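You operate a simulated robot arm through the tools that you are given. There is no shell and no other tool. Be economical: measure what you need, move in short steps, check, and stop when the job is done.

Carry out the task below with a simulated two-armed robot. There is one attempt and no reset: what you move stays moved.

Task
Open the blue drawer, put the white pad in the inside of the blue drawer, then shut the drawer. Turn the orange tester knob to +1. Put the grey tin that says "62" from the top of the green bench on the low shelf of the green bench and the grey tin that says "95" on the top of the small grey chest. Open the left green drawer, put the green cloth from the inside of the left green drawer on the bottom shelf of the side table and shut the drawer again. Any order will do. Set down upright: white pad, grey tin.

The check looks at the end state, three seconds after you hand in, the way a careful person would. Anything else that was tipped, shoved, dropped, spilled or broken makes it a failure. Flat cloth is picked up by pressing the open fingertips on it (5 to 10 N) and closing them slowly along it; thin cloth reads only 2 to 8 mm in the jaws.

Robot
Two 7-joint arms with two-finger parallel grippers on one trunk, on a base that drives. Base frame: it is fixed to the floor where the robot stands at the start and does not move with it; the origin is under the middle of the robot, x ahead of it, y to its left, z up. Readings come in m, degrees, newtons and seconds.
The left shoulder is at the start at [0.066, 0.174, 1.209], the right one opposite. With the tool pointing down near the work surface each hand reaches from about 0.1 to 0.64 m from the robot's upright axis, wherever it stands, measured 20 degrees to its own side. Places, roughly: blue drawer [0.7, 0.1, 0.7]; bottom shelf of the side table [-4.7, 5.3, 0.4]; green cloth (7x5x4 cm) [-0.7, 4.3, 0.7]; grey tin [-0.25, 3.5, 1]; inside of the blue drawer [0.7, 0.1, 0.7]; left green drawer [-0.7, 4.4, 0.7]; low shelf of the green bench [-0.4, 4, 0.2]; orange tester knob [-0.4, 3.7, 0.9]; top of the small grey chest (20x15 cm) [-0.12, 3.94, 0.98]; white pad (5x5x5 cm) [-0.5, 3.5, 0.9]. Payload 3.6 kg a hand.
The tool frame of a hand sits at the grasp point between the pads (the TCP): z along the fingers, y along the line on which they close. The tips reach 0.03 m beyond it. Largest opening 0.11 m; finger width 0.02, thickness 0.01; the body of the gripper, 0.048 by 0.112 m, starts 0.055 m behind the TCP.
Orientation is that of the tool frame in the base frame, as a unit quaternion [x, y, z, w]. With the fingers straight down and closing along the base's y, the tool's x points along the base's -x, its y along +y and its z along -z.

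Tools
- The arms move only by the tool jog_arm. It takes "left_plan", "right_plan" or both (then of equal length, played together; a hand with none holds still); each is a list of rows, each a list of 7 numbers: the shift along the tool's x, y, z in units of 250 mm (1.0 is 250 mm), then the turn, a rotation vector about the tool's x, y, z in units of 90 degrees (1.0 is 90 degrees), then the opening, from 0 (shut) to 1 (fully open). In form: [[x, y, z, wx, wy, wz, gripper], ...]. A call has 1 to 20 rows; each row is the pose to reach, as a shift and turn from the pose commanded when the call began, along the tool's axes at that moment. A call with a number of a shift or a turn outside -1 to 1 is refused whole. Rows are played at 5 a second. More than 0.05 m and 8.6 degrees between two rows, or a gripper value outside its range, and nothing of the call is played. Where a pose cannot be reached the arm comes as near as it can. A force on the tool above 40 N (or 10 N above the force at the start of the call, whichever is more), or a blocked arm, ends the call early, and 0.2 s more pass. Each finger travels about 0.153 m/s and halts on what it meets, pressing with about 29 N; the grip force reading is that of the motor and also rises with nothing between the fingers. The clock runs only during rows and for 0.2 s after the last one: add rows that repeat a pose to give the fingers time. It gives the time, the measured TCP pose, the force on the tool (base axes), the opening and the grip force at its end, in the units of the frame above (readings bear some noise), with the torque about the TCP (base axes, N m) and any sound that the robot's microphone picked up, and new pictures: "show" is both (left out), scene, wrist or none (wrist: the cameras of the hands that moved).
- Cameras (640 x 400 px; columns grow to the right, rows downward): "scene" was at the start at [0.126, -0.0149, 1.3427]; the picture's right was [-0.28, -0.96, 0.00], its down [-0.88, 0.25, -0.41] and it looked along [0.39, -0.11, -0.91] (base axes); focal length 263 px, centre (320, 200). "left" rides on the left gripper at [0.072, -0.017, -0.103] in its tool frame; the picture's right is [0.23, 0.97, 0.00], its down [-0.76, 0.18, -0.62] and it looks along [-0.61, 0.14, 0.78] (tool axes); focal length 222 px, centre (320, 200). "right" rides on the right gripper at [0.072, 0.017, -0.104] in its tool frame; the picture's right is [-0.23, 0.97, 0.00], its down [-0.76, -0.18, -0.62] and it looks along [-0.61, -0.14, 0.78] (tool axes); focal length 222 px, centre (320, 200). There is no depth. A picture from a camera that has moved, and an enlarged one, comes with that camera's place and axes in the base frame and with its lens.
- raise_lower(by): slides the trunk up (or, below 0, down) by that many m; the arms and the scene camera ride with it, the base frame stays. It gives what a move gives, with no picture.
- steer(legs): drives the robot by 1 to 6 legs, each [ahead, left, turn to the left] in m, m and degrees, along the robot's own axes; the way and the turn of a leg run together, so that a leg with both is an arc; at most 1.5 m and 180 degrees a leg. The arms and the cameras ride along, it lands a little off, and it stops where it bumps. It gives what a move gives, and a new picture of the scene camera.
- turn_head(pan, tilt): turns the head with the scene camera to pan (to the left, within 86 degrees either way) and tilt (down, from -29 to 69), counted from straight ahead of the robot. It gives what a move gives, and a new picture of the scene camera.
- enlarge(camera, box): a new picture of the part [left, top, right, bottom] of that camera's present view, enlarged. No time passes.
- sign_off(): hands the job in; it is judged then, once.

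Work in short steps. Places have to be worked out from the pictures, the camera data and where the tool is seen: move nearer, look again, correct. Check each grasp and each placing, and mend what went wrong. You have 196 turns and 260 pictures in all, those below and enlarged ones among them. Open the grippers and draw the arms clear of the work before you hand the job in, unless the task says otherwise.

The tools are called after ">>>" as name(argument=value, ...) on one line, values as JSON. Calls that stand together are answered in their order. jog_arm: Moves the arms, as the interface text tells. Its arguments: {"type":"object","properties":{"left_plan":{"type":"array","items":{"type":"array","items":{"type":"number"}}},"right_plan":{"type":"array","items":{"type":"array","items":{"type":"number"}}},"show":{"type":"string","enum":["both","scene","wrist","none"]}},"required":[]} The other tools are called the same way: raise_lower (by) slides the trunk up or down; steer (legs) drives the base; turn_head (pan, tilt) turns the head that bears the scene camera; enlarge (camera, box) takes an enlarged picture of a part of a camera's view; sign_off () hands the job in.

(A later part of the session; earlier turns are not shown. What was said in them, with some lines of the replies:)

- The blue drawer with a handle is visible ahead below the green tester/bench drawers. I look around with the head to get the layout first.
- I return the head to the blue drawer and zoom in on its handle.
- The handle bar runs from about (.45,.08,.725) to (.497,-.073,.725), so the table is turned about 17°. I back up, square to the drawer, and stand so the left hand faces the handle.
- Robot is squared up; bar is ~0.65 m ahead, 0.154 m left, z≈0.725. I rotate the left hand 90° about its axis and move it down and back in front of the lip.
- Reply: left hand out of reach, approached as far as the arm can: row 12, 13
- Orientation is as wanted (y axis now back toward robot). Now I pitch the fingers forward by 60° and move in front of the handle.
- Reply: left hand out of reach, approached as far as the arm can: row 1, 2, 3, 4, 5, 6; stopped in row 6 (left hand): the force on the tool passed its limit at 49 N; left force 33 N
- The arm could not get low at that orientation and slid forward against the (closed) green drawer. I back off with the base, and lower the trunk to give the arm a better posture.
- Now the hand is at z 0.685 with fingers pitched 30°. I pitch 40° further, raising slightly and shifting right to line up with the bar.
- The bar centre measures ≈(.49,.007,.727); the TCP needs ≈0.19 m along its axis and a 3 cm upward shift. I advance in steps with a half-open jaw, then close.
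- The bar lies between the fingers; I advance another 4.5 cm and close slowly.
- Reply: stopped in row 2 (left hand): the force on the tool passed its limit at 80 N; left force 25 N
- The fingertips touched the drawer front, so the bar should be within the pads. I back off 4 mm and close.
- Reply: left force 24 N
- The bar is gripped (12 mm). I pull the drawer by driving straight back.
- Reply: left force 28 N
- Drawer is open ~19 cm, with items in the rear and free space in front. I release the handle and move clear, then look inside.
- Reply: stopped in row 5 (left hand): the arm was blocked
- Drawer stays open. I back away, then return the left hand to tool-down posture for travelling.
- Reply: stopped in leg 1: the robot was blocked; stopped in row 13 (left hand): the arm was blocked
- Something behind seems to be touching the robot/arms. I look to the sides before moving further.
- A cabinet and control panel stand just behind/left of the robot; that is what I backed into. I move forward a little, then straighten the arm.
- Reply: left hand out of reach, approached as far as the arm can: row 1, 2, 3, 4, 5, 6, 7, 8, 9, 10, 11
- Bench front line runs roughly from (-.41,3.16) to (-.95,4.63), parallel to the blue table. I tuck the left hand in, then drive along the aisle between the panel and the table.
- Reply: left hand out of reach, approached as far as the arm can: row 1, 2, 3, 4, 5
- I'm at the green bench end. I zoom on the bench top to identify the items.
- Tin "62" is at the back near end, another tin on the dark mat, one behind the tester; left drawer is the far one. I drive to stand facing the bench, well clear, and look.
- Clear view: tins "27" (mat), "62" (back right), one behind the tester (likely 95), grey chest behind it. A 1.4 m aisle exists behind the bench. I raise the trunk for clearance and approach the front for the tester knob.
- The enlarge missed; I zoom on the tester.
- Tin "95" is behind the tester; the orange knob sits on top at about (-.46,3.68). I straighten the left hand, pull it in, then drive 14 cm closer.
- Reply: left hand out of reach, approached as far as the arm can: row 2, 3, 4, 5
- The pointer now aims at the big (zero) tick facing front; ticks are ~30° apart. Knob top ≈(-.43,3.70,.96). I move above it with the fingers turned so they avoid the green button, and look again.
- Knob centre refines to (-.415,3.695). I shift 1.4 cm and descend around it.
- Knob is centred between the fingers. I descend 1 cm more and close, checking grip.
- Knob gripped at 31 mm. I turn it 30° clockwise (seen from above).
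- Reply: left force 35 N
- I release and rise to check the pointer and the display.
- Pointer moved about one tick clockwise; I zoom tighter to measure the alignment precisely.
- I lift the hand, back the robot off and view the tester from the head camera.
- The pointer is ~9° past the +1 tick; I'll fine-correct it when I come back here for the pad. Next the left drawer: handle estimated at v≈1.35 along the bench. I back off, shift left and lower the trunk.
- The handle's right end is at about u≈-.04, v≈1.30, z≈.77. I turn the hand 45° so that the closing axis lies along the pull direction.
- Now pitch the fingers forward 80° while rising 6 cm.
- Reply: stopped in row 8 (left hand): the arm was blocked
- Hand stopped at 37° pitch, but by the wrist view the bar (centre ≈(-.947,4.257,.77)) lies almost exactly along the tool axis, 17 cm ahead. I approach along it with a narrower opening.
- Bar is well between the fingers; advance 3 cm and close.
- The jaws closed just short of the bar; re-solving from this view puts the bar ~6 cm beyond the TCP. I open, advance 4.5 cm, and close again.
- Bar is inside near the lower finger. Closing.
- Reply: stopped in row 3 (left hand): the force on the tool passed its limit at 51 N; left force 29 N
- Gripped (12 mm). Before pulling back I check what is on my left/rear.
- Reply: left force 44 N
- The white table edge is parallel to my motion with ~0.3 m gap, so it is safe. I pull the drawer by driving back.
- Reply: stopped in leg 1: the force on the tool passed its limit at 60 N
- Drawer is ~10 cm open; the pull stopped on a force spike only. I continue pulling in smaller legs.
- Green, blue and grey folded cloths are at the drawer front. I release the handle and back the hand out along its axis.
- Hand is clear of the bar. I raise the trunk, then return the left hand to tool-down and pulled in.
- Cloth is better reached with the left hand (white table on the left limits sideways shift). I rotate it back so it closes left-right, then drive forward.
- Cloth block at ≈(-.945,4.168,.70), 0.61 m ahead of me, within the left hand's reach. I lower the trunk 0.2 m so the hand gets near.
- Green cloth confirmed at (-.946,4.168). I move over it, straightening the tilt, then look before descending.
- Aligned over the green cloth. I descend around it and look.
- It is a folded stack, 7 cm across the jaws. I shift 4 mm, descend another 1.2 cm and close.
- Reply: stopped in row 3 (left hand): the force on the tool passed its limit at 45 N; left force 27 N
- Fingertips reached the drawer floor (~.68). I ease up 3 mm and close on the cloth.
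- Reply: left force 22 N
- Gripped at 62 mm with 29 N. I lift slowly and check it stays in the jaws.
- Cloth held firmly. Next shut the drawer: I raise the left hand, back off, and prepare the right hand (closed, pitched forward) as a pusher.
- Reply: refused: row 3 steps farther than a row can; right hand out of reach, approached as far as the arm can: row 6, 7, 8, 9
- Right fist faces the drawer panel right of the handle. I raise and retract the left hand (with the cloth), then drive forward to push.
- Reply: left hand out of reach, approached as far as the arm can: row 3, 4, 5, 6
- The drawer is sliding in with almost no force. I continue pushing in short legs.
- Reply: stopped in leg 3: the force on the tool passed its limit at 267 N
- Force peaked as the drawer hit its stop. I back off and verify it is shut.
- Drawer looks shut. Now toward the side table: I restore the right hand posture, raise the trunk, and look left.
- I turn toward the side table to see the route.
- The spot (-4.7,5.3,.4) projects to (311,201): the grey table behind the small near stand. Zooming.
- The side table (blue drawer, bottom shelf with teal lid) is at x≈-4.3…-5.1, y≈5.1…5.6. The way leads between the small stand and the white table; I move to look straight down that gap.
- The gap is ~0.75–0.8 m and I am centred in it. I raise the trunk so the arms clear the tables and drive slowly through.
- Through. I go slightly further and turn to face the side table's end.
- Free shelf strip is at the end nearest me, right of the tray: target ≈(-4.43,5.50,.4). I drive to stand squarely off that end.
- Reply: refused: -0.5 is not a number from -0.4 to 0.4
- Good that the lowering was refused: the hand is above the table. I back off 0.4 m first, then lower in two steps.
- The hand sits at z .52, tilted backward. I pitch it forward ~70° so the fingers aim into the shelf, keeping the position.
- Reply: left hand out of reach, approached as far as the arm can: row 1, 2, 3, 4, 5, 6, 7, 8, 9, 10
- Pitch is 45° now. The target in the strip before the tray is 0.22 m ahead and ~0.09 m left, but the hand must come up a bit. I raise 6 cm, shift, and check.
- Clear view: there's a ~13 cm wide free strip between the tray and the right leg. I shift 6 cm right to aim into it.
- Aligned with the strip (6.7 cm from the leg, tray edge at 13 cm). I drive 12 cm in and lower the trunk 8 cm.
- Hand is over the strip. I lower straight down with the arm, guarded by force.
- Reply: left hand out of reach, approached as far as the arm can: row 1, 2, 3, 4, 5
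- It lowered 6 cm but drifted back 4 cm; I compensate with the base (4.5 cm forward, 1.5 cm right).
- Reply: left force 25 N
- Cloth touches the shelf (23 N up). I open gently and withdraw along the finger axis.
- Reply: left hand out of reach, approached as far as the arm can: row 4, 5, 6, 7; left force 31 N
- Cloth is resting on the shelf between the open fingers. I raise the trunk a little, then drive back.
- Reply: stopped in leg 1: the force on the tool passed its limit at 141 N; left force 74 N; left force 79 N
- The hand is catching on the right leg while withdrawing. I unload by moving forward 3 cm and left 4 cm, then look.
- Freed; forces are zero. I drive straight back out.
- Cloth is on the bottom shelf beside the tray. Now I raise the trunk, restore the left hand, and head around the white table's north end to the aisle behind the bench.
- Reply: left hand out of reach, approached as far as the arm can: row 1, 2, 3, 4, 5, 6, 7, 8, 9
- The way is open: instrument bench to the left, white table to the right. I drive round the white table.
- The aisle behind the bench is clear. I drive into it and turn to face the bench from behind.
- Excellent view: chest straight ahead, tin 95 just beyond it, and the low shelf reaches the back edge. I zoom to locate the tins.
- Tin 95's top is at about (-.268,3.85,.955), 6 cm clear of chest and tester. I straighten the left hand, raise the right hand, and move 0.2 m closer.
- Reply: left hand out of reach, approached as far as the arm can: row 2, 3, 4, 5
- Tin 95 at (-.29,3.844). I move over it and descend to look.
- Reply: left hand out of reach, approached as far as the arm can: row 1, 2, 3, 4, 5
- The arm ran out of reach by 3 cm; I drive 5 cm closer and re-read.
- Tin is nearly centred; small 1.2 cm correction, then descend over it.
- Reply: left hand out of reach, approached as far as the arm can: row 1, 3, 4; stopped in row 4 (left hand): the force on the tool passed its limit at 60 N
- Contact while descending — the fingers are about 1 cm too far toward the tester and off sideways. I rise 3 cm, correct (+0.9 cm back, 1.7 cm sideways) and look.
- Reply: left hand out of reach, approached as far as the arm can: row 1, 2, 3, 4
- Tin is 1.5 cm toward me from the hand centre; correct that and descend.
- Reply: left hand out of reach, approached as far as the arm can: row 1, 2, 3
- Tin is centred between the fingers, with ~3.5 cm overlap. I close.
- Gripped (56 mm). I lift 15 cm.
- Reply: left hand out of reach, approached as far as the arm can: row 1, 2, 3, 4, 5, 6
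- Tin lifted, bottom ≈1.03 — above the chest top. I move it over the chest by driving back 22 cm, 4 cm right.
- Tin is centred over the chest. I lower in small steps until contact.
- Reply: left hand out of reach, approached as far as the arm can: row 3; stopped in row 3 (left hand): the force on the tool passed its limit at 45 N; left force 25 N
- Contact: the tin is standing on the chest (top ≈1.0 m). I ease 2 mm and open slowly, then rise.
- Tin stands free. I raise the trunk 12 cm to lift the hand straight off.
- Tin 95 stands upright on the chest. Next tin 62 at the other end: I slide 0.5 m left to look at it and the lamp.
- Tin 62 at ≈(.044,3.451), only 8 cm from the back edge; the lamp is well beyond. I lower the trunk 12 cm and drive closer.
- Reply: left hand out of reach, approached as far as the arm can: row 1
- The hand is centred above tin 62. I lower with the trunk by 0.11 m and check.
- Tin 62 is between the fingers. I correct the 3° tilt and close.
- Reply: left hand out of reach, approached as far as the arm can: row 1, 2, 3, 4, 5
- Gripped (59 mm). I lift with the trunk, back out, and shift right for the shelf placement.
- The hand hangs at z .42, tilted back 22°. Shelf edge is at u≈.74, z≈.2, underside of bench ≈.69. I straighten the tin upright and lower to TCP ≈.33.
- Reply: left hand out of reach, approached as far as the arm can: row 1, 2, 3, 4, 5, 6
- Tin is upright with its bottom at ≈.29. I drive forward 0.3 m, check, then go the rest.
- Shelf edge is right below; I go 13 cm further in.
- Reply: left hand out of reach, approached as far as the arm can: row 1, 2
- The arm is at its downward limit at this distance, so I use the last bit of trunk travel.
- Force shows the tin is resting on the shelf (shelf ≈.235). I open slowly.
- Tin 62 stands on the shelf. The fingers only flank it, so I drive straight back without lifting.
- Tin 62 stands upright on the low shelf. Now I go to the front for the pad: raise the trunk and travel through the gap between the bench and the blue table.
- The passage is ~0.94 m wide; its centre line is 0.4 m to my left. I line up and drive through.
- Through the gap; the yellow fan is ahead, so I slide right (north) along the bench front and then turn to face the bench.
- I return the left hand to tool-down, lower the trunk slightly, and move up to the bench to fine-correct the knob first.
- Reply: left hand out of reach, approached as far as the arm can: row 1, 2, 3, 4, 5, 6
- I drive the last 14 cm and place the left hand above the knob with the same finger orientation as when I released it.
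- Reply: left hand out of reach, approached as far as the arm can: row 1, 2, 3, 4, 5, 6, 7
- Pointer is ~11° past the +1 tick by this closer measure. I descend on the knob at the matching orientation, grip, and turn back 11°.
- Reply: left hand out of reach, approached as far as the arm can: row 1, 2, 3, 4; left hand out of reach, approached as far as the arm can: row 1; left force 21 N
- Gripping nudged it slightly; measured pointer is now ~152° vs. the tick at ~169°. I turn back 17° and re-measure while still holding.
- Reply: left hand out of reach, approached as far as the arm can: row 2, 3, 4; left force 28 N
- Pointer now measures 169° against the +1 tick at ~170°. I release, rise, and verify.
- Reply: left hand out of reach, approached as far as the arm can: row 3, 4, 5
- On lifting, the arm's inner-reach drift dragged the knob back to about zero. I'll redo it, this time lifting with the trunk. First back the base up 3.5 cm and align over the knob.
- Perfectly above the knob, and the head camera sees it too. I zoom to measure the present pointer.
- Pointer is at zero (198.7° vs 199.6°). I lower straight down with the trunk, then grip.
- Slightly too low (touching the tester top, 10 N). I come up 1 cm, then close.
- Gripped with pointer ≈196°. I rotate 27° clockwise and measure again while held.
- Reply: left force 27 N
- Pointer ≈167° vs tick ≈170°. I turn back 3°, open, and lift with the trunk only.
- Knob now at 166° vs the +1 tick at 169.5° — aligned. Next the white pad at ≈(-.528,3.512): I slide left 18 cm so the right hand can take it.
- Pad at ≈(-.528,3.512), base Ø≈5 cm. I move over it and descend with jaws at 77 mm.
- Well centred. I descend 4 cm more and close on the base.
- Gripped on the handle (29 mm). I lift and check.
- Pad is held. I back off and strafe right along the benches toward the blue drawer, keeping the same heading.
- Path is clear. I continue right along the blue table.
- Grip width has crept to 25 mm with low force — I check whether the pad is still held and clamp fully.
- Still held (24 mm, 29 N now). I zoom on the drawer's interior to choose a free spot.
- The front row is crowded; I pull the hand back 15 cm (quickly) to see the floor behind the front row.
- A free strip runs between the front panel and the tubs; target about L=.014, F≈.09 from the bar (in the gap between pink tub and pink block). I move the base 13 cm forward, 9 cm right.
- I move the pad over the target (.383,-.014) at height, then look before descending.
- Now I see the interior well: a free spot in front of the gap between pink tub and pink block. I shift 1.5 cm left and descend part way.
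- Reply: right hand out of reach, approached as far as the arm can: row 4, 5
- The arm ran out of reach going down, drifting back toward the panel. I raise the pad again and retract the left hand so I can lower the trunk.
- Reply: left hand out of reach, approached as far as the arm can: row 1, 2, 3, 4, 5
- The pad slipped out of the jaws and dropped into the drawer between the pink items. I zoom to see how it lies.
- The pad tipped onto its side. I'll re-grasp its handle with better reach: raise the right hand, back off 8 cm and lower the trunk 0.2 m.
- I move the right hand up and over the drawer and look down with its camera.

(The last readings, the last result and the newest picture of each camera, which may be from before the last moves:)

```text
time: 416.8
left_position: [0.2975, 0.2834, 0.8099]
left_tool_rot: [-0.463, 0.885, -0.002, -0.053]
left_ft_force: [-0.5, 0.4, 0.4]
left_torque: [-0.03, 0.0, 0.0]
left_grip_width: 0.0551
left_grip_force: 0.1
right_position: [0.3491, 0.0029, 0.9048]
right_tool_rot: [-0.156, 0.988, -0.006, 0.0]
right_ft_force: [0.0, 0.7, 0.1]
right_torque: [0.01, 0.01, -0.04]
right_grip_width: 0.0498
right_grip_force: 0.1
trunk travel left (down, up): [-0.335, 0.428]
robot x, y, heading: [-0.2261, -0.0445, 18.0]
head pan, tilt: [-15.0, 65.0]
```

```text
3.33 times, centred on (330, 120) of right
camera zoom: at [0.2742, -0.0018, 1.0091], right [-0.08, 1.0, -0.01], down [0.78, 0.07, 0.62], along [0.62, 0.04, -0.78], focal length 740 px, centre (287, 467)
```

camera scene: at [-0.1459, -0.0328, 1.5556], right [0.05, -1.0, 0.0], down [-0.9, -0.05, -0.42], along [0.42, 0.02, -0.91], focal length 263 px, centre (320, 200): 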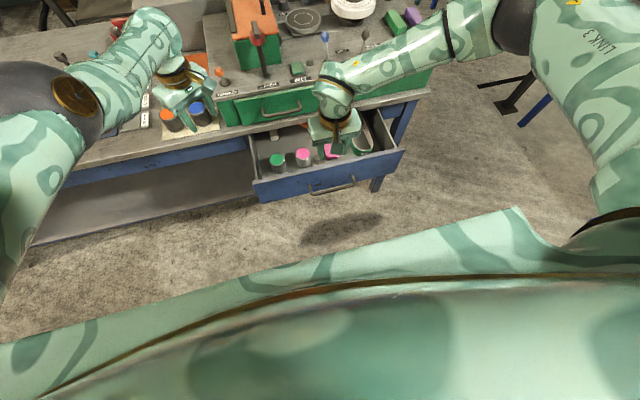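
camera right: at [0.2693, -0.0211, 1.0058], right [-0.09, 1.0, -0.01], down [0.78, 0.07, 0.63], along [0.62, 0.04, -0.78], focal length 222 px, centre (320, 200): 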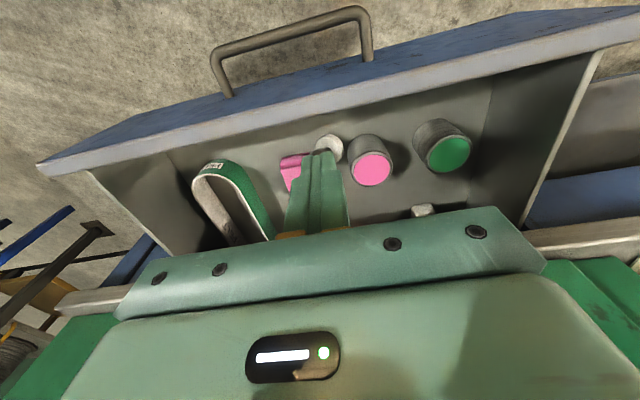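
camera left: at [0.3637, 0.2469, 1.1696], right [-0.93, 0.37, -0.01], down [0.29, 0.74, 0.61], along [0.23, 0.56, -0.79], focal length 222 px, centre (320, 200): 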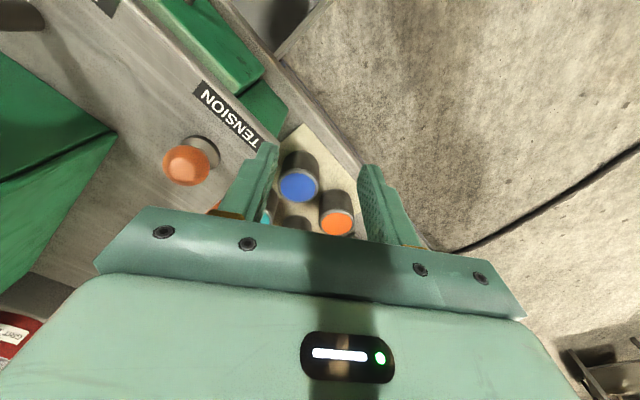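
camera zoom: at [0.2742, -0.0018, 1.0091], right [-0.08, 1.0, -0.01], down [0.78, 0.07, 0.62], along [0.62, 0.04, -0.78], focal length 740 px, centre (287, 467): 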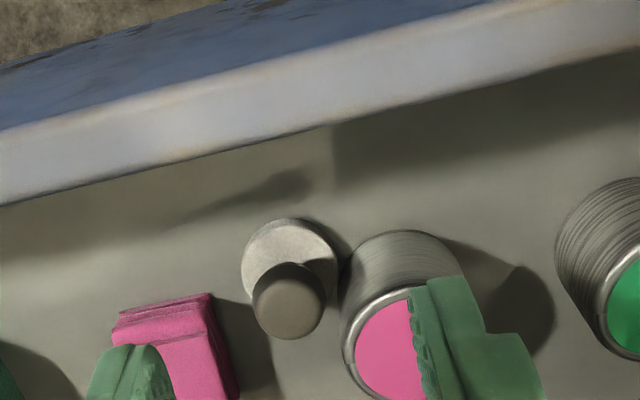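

The pad now looks upright (handle top displaced exactly like the upright tubs). I lift away, back off and verify from the head camera.

>>> jog_arm(right_plan=[[0.1, 0, -0.1, 0, 0, 0, 0.3], [0.25, 0, -0.15, 0, 0, 0, 0.2], [0.42, 0, -0.15, 0, 0, 0, 0.1], [0.58, 0, -0.15, 0, 0, 0, 0]], show="none")

>>> enlarge(camera="scene", box=[270, 100, 370, 170])

```text
time: 417.8
left_position: [0.296, 0.2817, 0.8102]
left_tool_rot: [-0.463, 0.885, -0.002, -0.051]
left_ft_force: [-0.1, 1.0, -0.3]
left_torque: [-0.02, 0.05, -0.04]
left_grip_width: 0.0547
left_grip_force: 0.1
right_position: [0.2098, -0.044, 0.9429]
right_tool_rot: [-0.157, 0.988, -0.005, 0.001]
right_ft_force: [-0.3, 0.3, -0.3]
right_torque: [0.01, 0.0, 0.01]
right_grip_width: 0.0003
right_grip_force: 29.3
trunk travel left (down, up): [-0.335, 0.428]
robot x, y, heading: [-0.2261, -0.0464, 17.9]
head pan, tilt: [-15.0, 65.0]
```

```text
5.71 times, centred on (320, 135) of scene
camera zoom: at [-0.1011, -0.0184, 1.354], right [0.05, -1.0, 0.0], down [-0.91, -0.05, -0.42], along [0.42, 0.02, -0.91], focal length 1500 px, centre (320, 571)
```

zoom: 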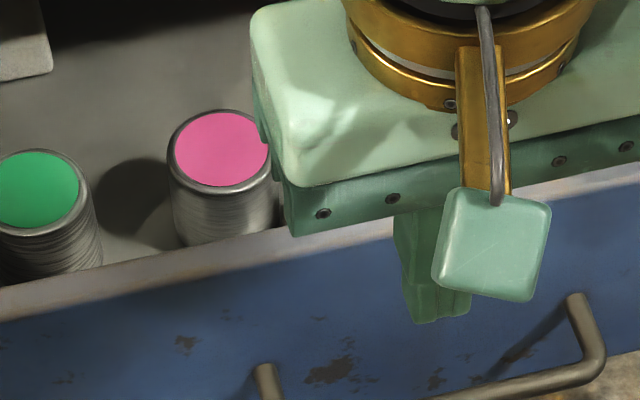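

I back off 15 cm, bring the right fist into the pushing pose (left of the handle) and raise the left hand clear.

>>> steer(legs=[[-0.15, 0, 0]])

>>> jog_arm(left_plan=[[0, 0, -0.12, 0, 0, 0, 0.5], [0, 0, -0.24, 0, 0, 0, 0.5], [0, 0, -0.36, 0, 0, 0, 0.5], [0, 0, -0.48, 0, 0, 0, 0.5], [0, 0, -0.6, 0, 0, 0, 0.5], [0, 0, -0.72, 0, 0, 0, 0.5], [0, 0, -0.84, 0, 0, 0, 0.5], [0, 0, -0.96, 0, 0, 0, 0.5], [0, 0, -0.96, 0, 0, 0, 0.5]], right_plan=[[-0.03, 0.056, 0.09, 0, -0.07, 0, 0], [-0.06, 0.112, 0.18, 0, -0.14, 0, 0], [-0.09, 0.168, 0.27, 0, -0.21, 0, 0], [-0.12, 0.224, 0.36, 0, -0.28, 0, 0], [-0.15, 0.28, 0.45, 0, -0.35, 0, 0], [-0.18, 0.336, 0.54, 0, -0.42, 0, 0], [-0.21, 0.392, 0.63, 0, -0.49, 0, 0], [-0.24, 0.45, 0.71, 0, -0.56, 0, 0], [-0.24, 0.45, 0.71, 0, -0.56, 0, 0]], show="scene")

>>> enlarge(camera="scene", box=[250, 40, 410, 140])

```text
time: 419.2
left_position: [0.1527, 0.2333, 0.8102]
left_tool_rot: [-0.462, 0.885, -0.001, -0.051]
left_ft_force: [-1.3, -0.8, -0.9]
left_torque: [0.0, -0.04, 0.02]
left_grip_width: 0.055
left_grip_force: 0.0
right_position: [0.0661, -0.0911, 0.9436]
right_tool_rot: [-0.154, 0.988, -0.006, 0.003]
right_ft_force: [-0.3, 0.8, 0.8]
right_torque: [0.02, -0.03, 0.01]
right_grip_width: 0.0001
right_grip_force: 29.1
trunk travel left (down, up): [-0.335, 0.428]
robot x, y, heading: [-0.3668, -0.0907, 18.1]
head pan, tilt: [-15.0, 65.0]
camera scene: at [-0.2464, -0.0657, 1.3541], right [0.05, -1.0, 0.0], down [-0.9, -0.05, -0.42], along [0.42, 0.02, -0.91], focal length 263 px, centre (320, 200)
```

scene: 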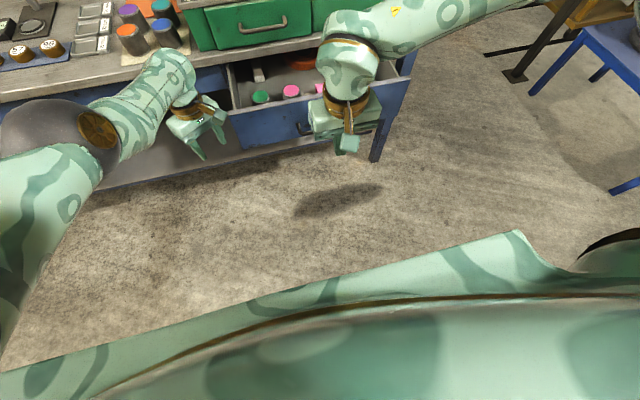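

```text
time: 421.2
left_position: [0.1929, 0.2484, 1.0497]
left_tool_rot: [-0.462, 0.885, -0.001, -0.053]
left_ft_force: [-0.3, 0.4, 0.3]
left_torque: [-0.05, 0.03, 0.02]
left_grip_width: 0.0551
left_grip_force: 0.0
left hand out of reach, approached as far as the arm can: row 1, 2, 3, 4, 5, 6, 7, 8, 9
right_position: [0.1066, 0.0883, 0.7927]
right_tool_rot: [-0.139, 0.901, 0.049, 0.409]
right_ft_force: [0.1, 0.0, 0.2]
right_torque: [-0.01, 0.02, 0.0]
right_grip_width: 0.0002
right_grip_force: 29.7
right hand out of reach, approached as far as the arm can: row 7, 8, 9
trunk travel left (down, up): [-0.335, 0.428]
robot x, y, heading: [-0.3661, -0.0899, 17.7]
head pan, tilt: [-15.0, 65.0]
camera scene: at [-0.2443, -0.0655, 1.3538], right [0.05, -1.0, 0.0], down [-0.91, -0.05, -0.42], along [0.42, 0.02, -0.91], focal length 263 px, centre (320, 200)
```

scene: 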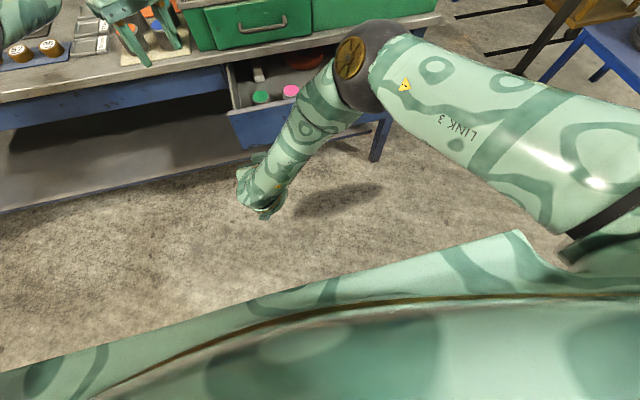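

```text
4.00 times, centred on (330, 90) of scene
camera zoom: at [-0.2443, -0.0655, 1.3538], right [0.05, -1.0, 0.0], down [-0.91, -0.05, -0.42], along [0.42, 0.02, -0.91], focal length 1050 px, centre (280, 640)
```

zoom: 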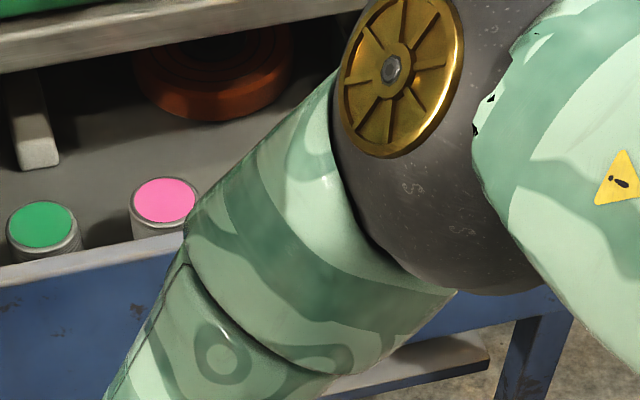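

Re-computing from the wrist view: handle top sits directly above the base centre at ~4.7 cm height, so the pad is upright. Before pushing, I move the left hand further left/up (clear of the console levers) and lower the fist 3 cm.

>>> jog_arm(left_plan=[[-0.08, 0.1, -0.06, 0, 0, 0, 0.5], [-0.16, 0.21, -0.12, 0, 0, 0, 0.5], [-0.24, 0.31, -0.18, 0, 0, 0, 0.5], [-0.32, 0.42, -0.24, 0, 0, 0, 0.5], [-0.4, 0.52, -0.3, 0, 0, 0, 0.5], [-0.48, 0.63, -0.36, 0, 0, 0, 0.5]], right_plan=[[0.03, 0, 0.03, 0, 0, 0, 0], [0.06, 0, 0.06, 0, 0, 0, 0], [0.09, 0, 0.09, 0, 0, 0, 0], [0.12, 0, 0.11, 0, 0, 0, 0], [0.12, 0, 0.11, 0, 0, 0, 0], [0.12, 0, 0.11, 0, 0, 0, 0]], show="none")

```text
time: 422.6
left_position: [0.1214, 0.437, 1.1245]
left_tool_rot: [-0.461, 0.886, -0.003, -0.053]
left_ft_force: [-0.2, 0.1, 0.0]
left_torque: [-0.04, -0.04, 0.0]
left_grip_width: 0.0551
left_grip_force: 0.1
left hand out of reach, approached as far as the arm can: row 4, 5, 6
right_position: [0.1194, 0.1133, 0.7609]
right_tool_rot: [-0.142, 0.896, 0.055, 0.416]
right_ft_force: [0.0, -0.3, -0.8]
right_torque: [0.01, 0.03, -0.02]
right_grip_width: 0.0
right_grip_force: 29.6
right hand out of reach, approached as far as the arm can: row 1, 2, 3, 4, 5, 6
trunk travel left (down, up): [-0.335, 0.428]
robot x, y, heading: [-0.3676, -0.0893, 17.8]
head pan, tilt: [-15.0, 65.0]
```

Fist tip now at z≈.74, L≈.21 on the panel. I push by driving forward, with short legs at the end.

>>> steer(legs=[[0.14, 0, 0], [0.1, 0, 0], [0.05, 0, 0], [0.025, 0, 0], [0.02, 0, 0]])

```text
time: 426.1
left_position: [0.4356, 0.5344, 1.1252]
left_tool_rot: [-0.461, 0.886, -0.001, -0.053]
left_ft_force: [0.0, -0.6, 0.0]
left_torque: [0.03, 0.07, -0.02]
left_grip_width: 0.0551
left_grip_force: 0.0
right_position: [0.418, 0.2126, 0.7535]
right_tool_rot: [-0.146, 0.903, 0.056, 0.4]
right_ft_force: [-8.5, -3.9, 3.8]
right_torque: [0.03, 0.03, -0.03]
right_grip_width: 0.0
right_grip_force: 29.0
trunk travel left (down, up): [-0.335, 0.428]
robot x, y, heading: [-0.0539, 0.0143, 17.7]
head pan, tilt: [-15.0, 65.0]
stopped in leg 5: the force on the tool passed its limit at 104 N (the readings are from after the stop); the commanded pose is now the measured one
camera scene: at [0.0665, 0.0355, 1.3538], right [0.05, -1.0, 0.0], down [-0.91, -0.05, -0.42], along [0.42, 0.02, -0.91], focal length 263 px, centre (320, 200)
```

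scene: 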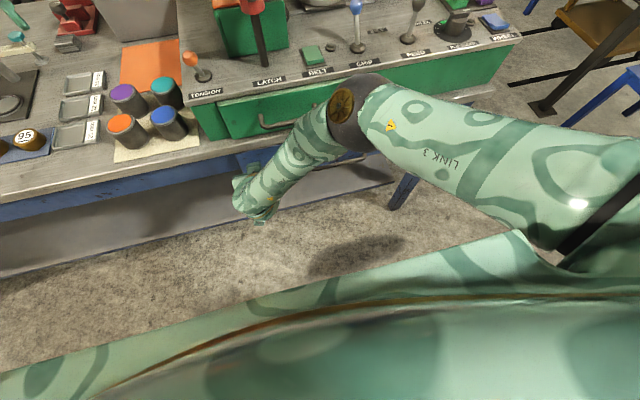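

Force peak at end of travel — should be shut. I back off and inspect.

>>> steer(legs=[[-0.3, 0, 0]])

>>> turn_head(pan=-5, tilt=50)

>>> enlarge(camera="scene", box=[240, 100, 440, 225])

```text
time: 428.1
left_position: [0.1511, 0.4416, 1.1255]
left_tool_rot: [-0.46, 0.886, -0.001, -0.052]
left_ft_force: [0.1, -0.6, 0.0]
left_torque: [0.02, -0.04, 0.01]
left_grip_width: 0.055
left_grip_force: 0.1
right_position: [0.1343, 0.1189, 0.7529]
right_tool_rot: [-0.144, 0.902, 0.055, 0.403]
right_ft_force: [0.0, -0.3, 0.2]
right_torque: [0.01, -0.06, 0.02]
right_grip_width: 0.0
right_grip_force: 29.1
trunk travel left (down, up): [-0.335, 0.428]
robot x, y, heading: [-0.3403, -0.0811, 17.8]
head pan, tilt: [-15.0, 65.0]
camera scene: at [-0.2197, -0.0566, 1.354], right [0.05, -1.0, 0.0], down [-0.91, -0.04, -0.42], along [0.42, 0.02, -0.91], focal length 263 px, centre (320, 200)
```

scene: 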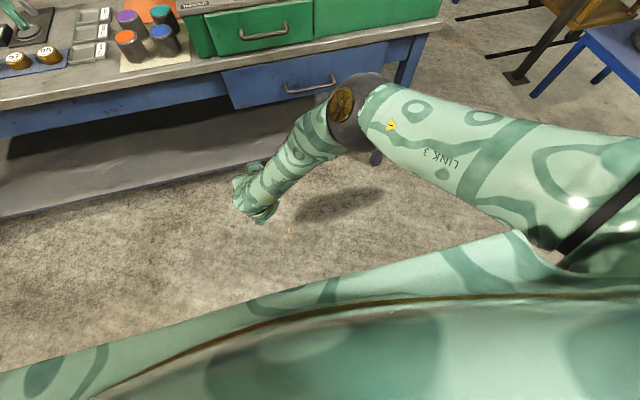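

```text
time: 428.9
left_position: [0.1498, 0.4427, 1.1241]
left_tool_rot: [-0.461, 0.886, -0.002, -0.053]
left_ft_force: [-0.7, -0.5, -0.8]
left_torque: [0.01, -0.04, 0.0]
left_grip_width: 0.0547
left_grip_force: 0.1
right_position: [0.1335, 0.1191, 0.7534]
right_tool_rot: [-0.144, 0.903, 0.055, 0.402]
right_ft_force: [0.6, -0.1, 0.1]
right_torque: [0.0, 0.01, 0.01]
right_grip_width: 0.0
right_grip_force: 29.3
trunk travel left (down, up): [-0.335, 0.428]
robot x, y, heading: [-0.3429, -0.0819, 18.0]
head pan, tilt: [-5.0, 50.0]
camera scene: at [-0.2041, -0.0422, 1.3719], right [0.22, -0.98, 0.0], down [-0.75, -0.17, -0.64], along [0.63, 0.14, -0.77], focal length 263 px, centre (320, 200)
```

scene: 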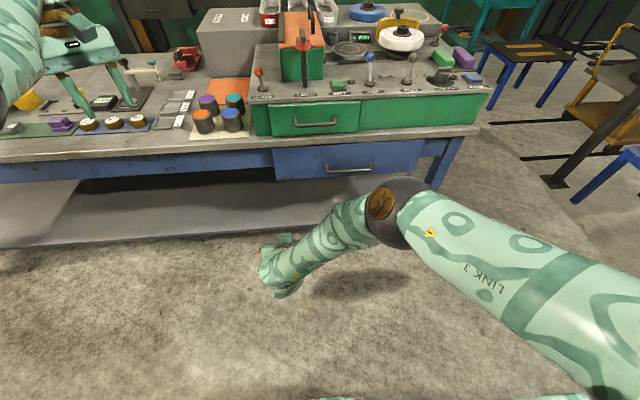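

```text
3.20 times, centred on (340, 162) of scene
camera zoom: at [-0.2041, -0.0422, 1.3719], right [0.22, -0.98, 0.0], down [-0.75, -0.17, -0.64], along [0.63, 0.14, -0.77], focal length 840 px, centre (256, 320)
```

zoom: 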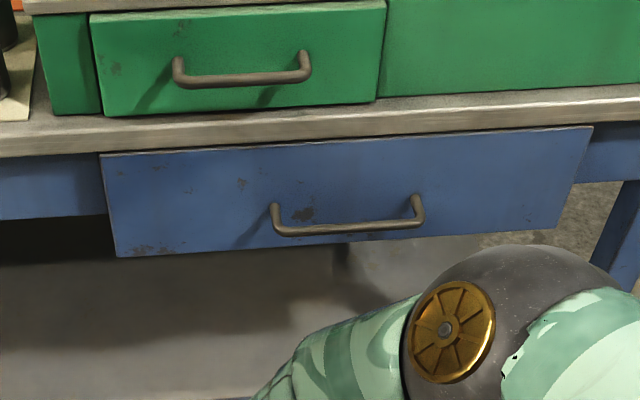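

The blue drawer's handle is back at its original place (.474,.007): shut. I open both grippers with the arms clear.

>>> jog_arm(left_plan=[[0, 0, 0, 0, 0, 0, 0.7], [0, 0, 0, 0, 0, 0, 0.8]], right_plan=[[0, 0, -0.05, 0, 0, 0, 0.4], [0, 0, -0.1, 0, 0, 0, 0.8]], show="none")

```text
time: 429.5
left_position: [0.1515, 0.4428, 1.1252]
left_tool_rot: [-0.46, 0.886, -0.002, -0.053]
left_ft_force: [1.1, -0.7, -0.7]
left_torque: [0.01, 0.0, 0.0]
left_grip_width: 0.0878
left_grip_force: 0.1
right_position: [0.1142, 0.1136, 0.7702]
right_tool_rot: [-0.145, 0.903, 0.055, 0.4]
right_ft_force: [1.2, -0.5, 0.8]
right_torque: [-0.01, 0.01, 0.03]
right_grip_width: 0.0879
right_grip_force: 0.1
trunk travel left (down, up): [-0.335, 0.428]
robot x, y, heading: [-0.34, -0.08, 17.6]
head pan, tilt: [-5.0, 50.0]
```

All parts are done, the grippers are open and the arms are clear, so I hand in.

>>> sign_off()

```text
The job is handed in.
```

I carried out every part of the task and handed it in; three points below are less certain than the rest.

- **White pad:** it slipped from the gripper and fell into the blue drawer. A later wrist-camera view showed it standing upright there. I then shut the drawer and did not look inside again.
- **Orange tester knob:** it points within about 4° of the first tick clockwise from zero. The dial shows no plus or minus sign, so I took clockwise as positive.
- **Tin "62":** upright on the low shelf of the green bench.
- **Tin "95":** upright on top of the small grey chest.
- **Green cloth:** on the bottom shelf of the side table, beside the tray. The left green drawer is shut. As I withdrew, the hand caught on a leg of that table with over 100 N of force; I saw no sign that it moved.
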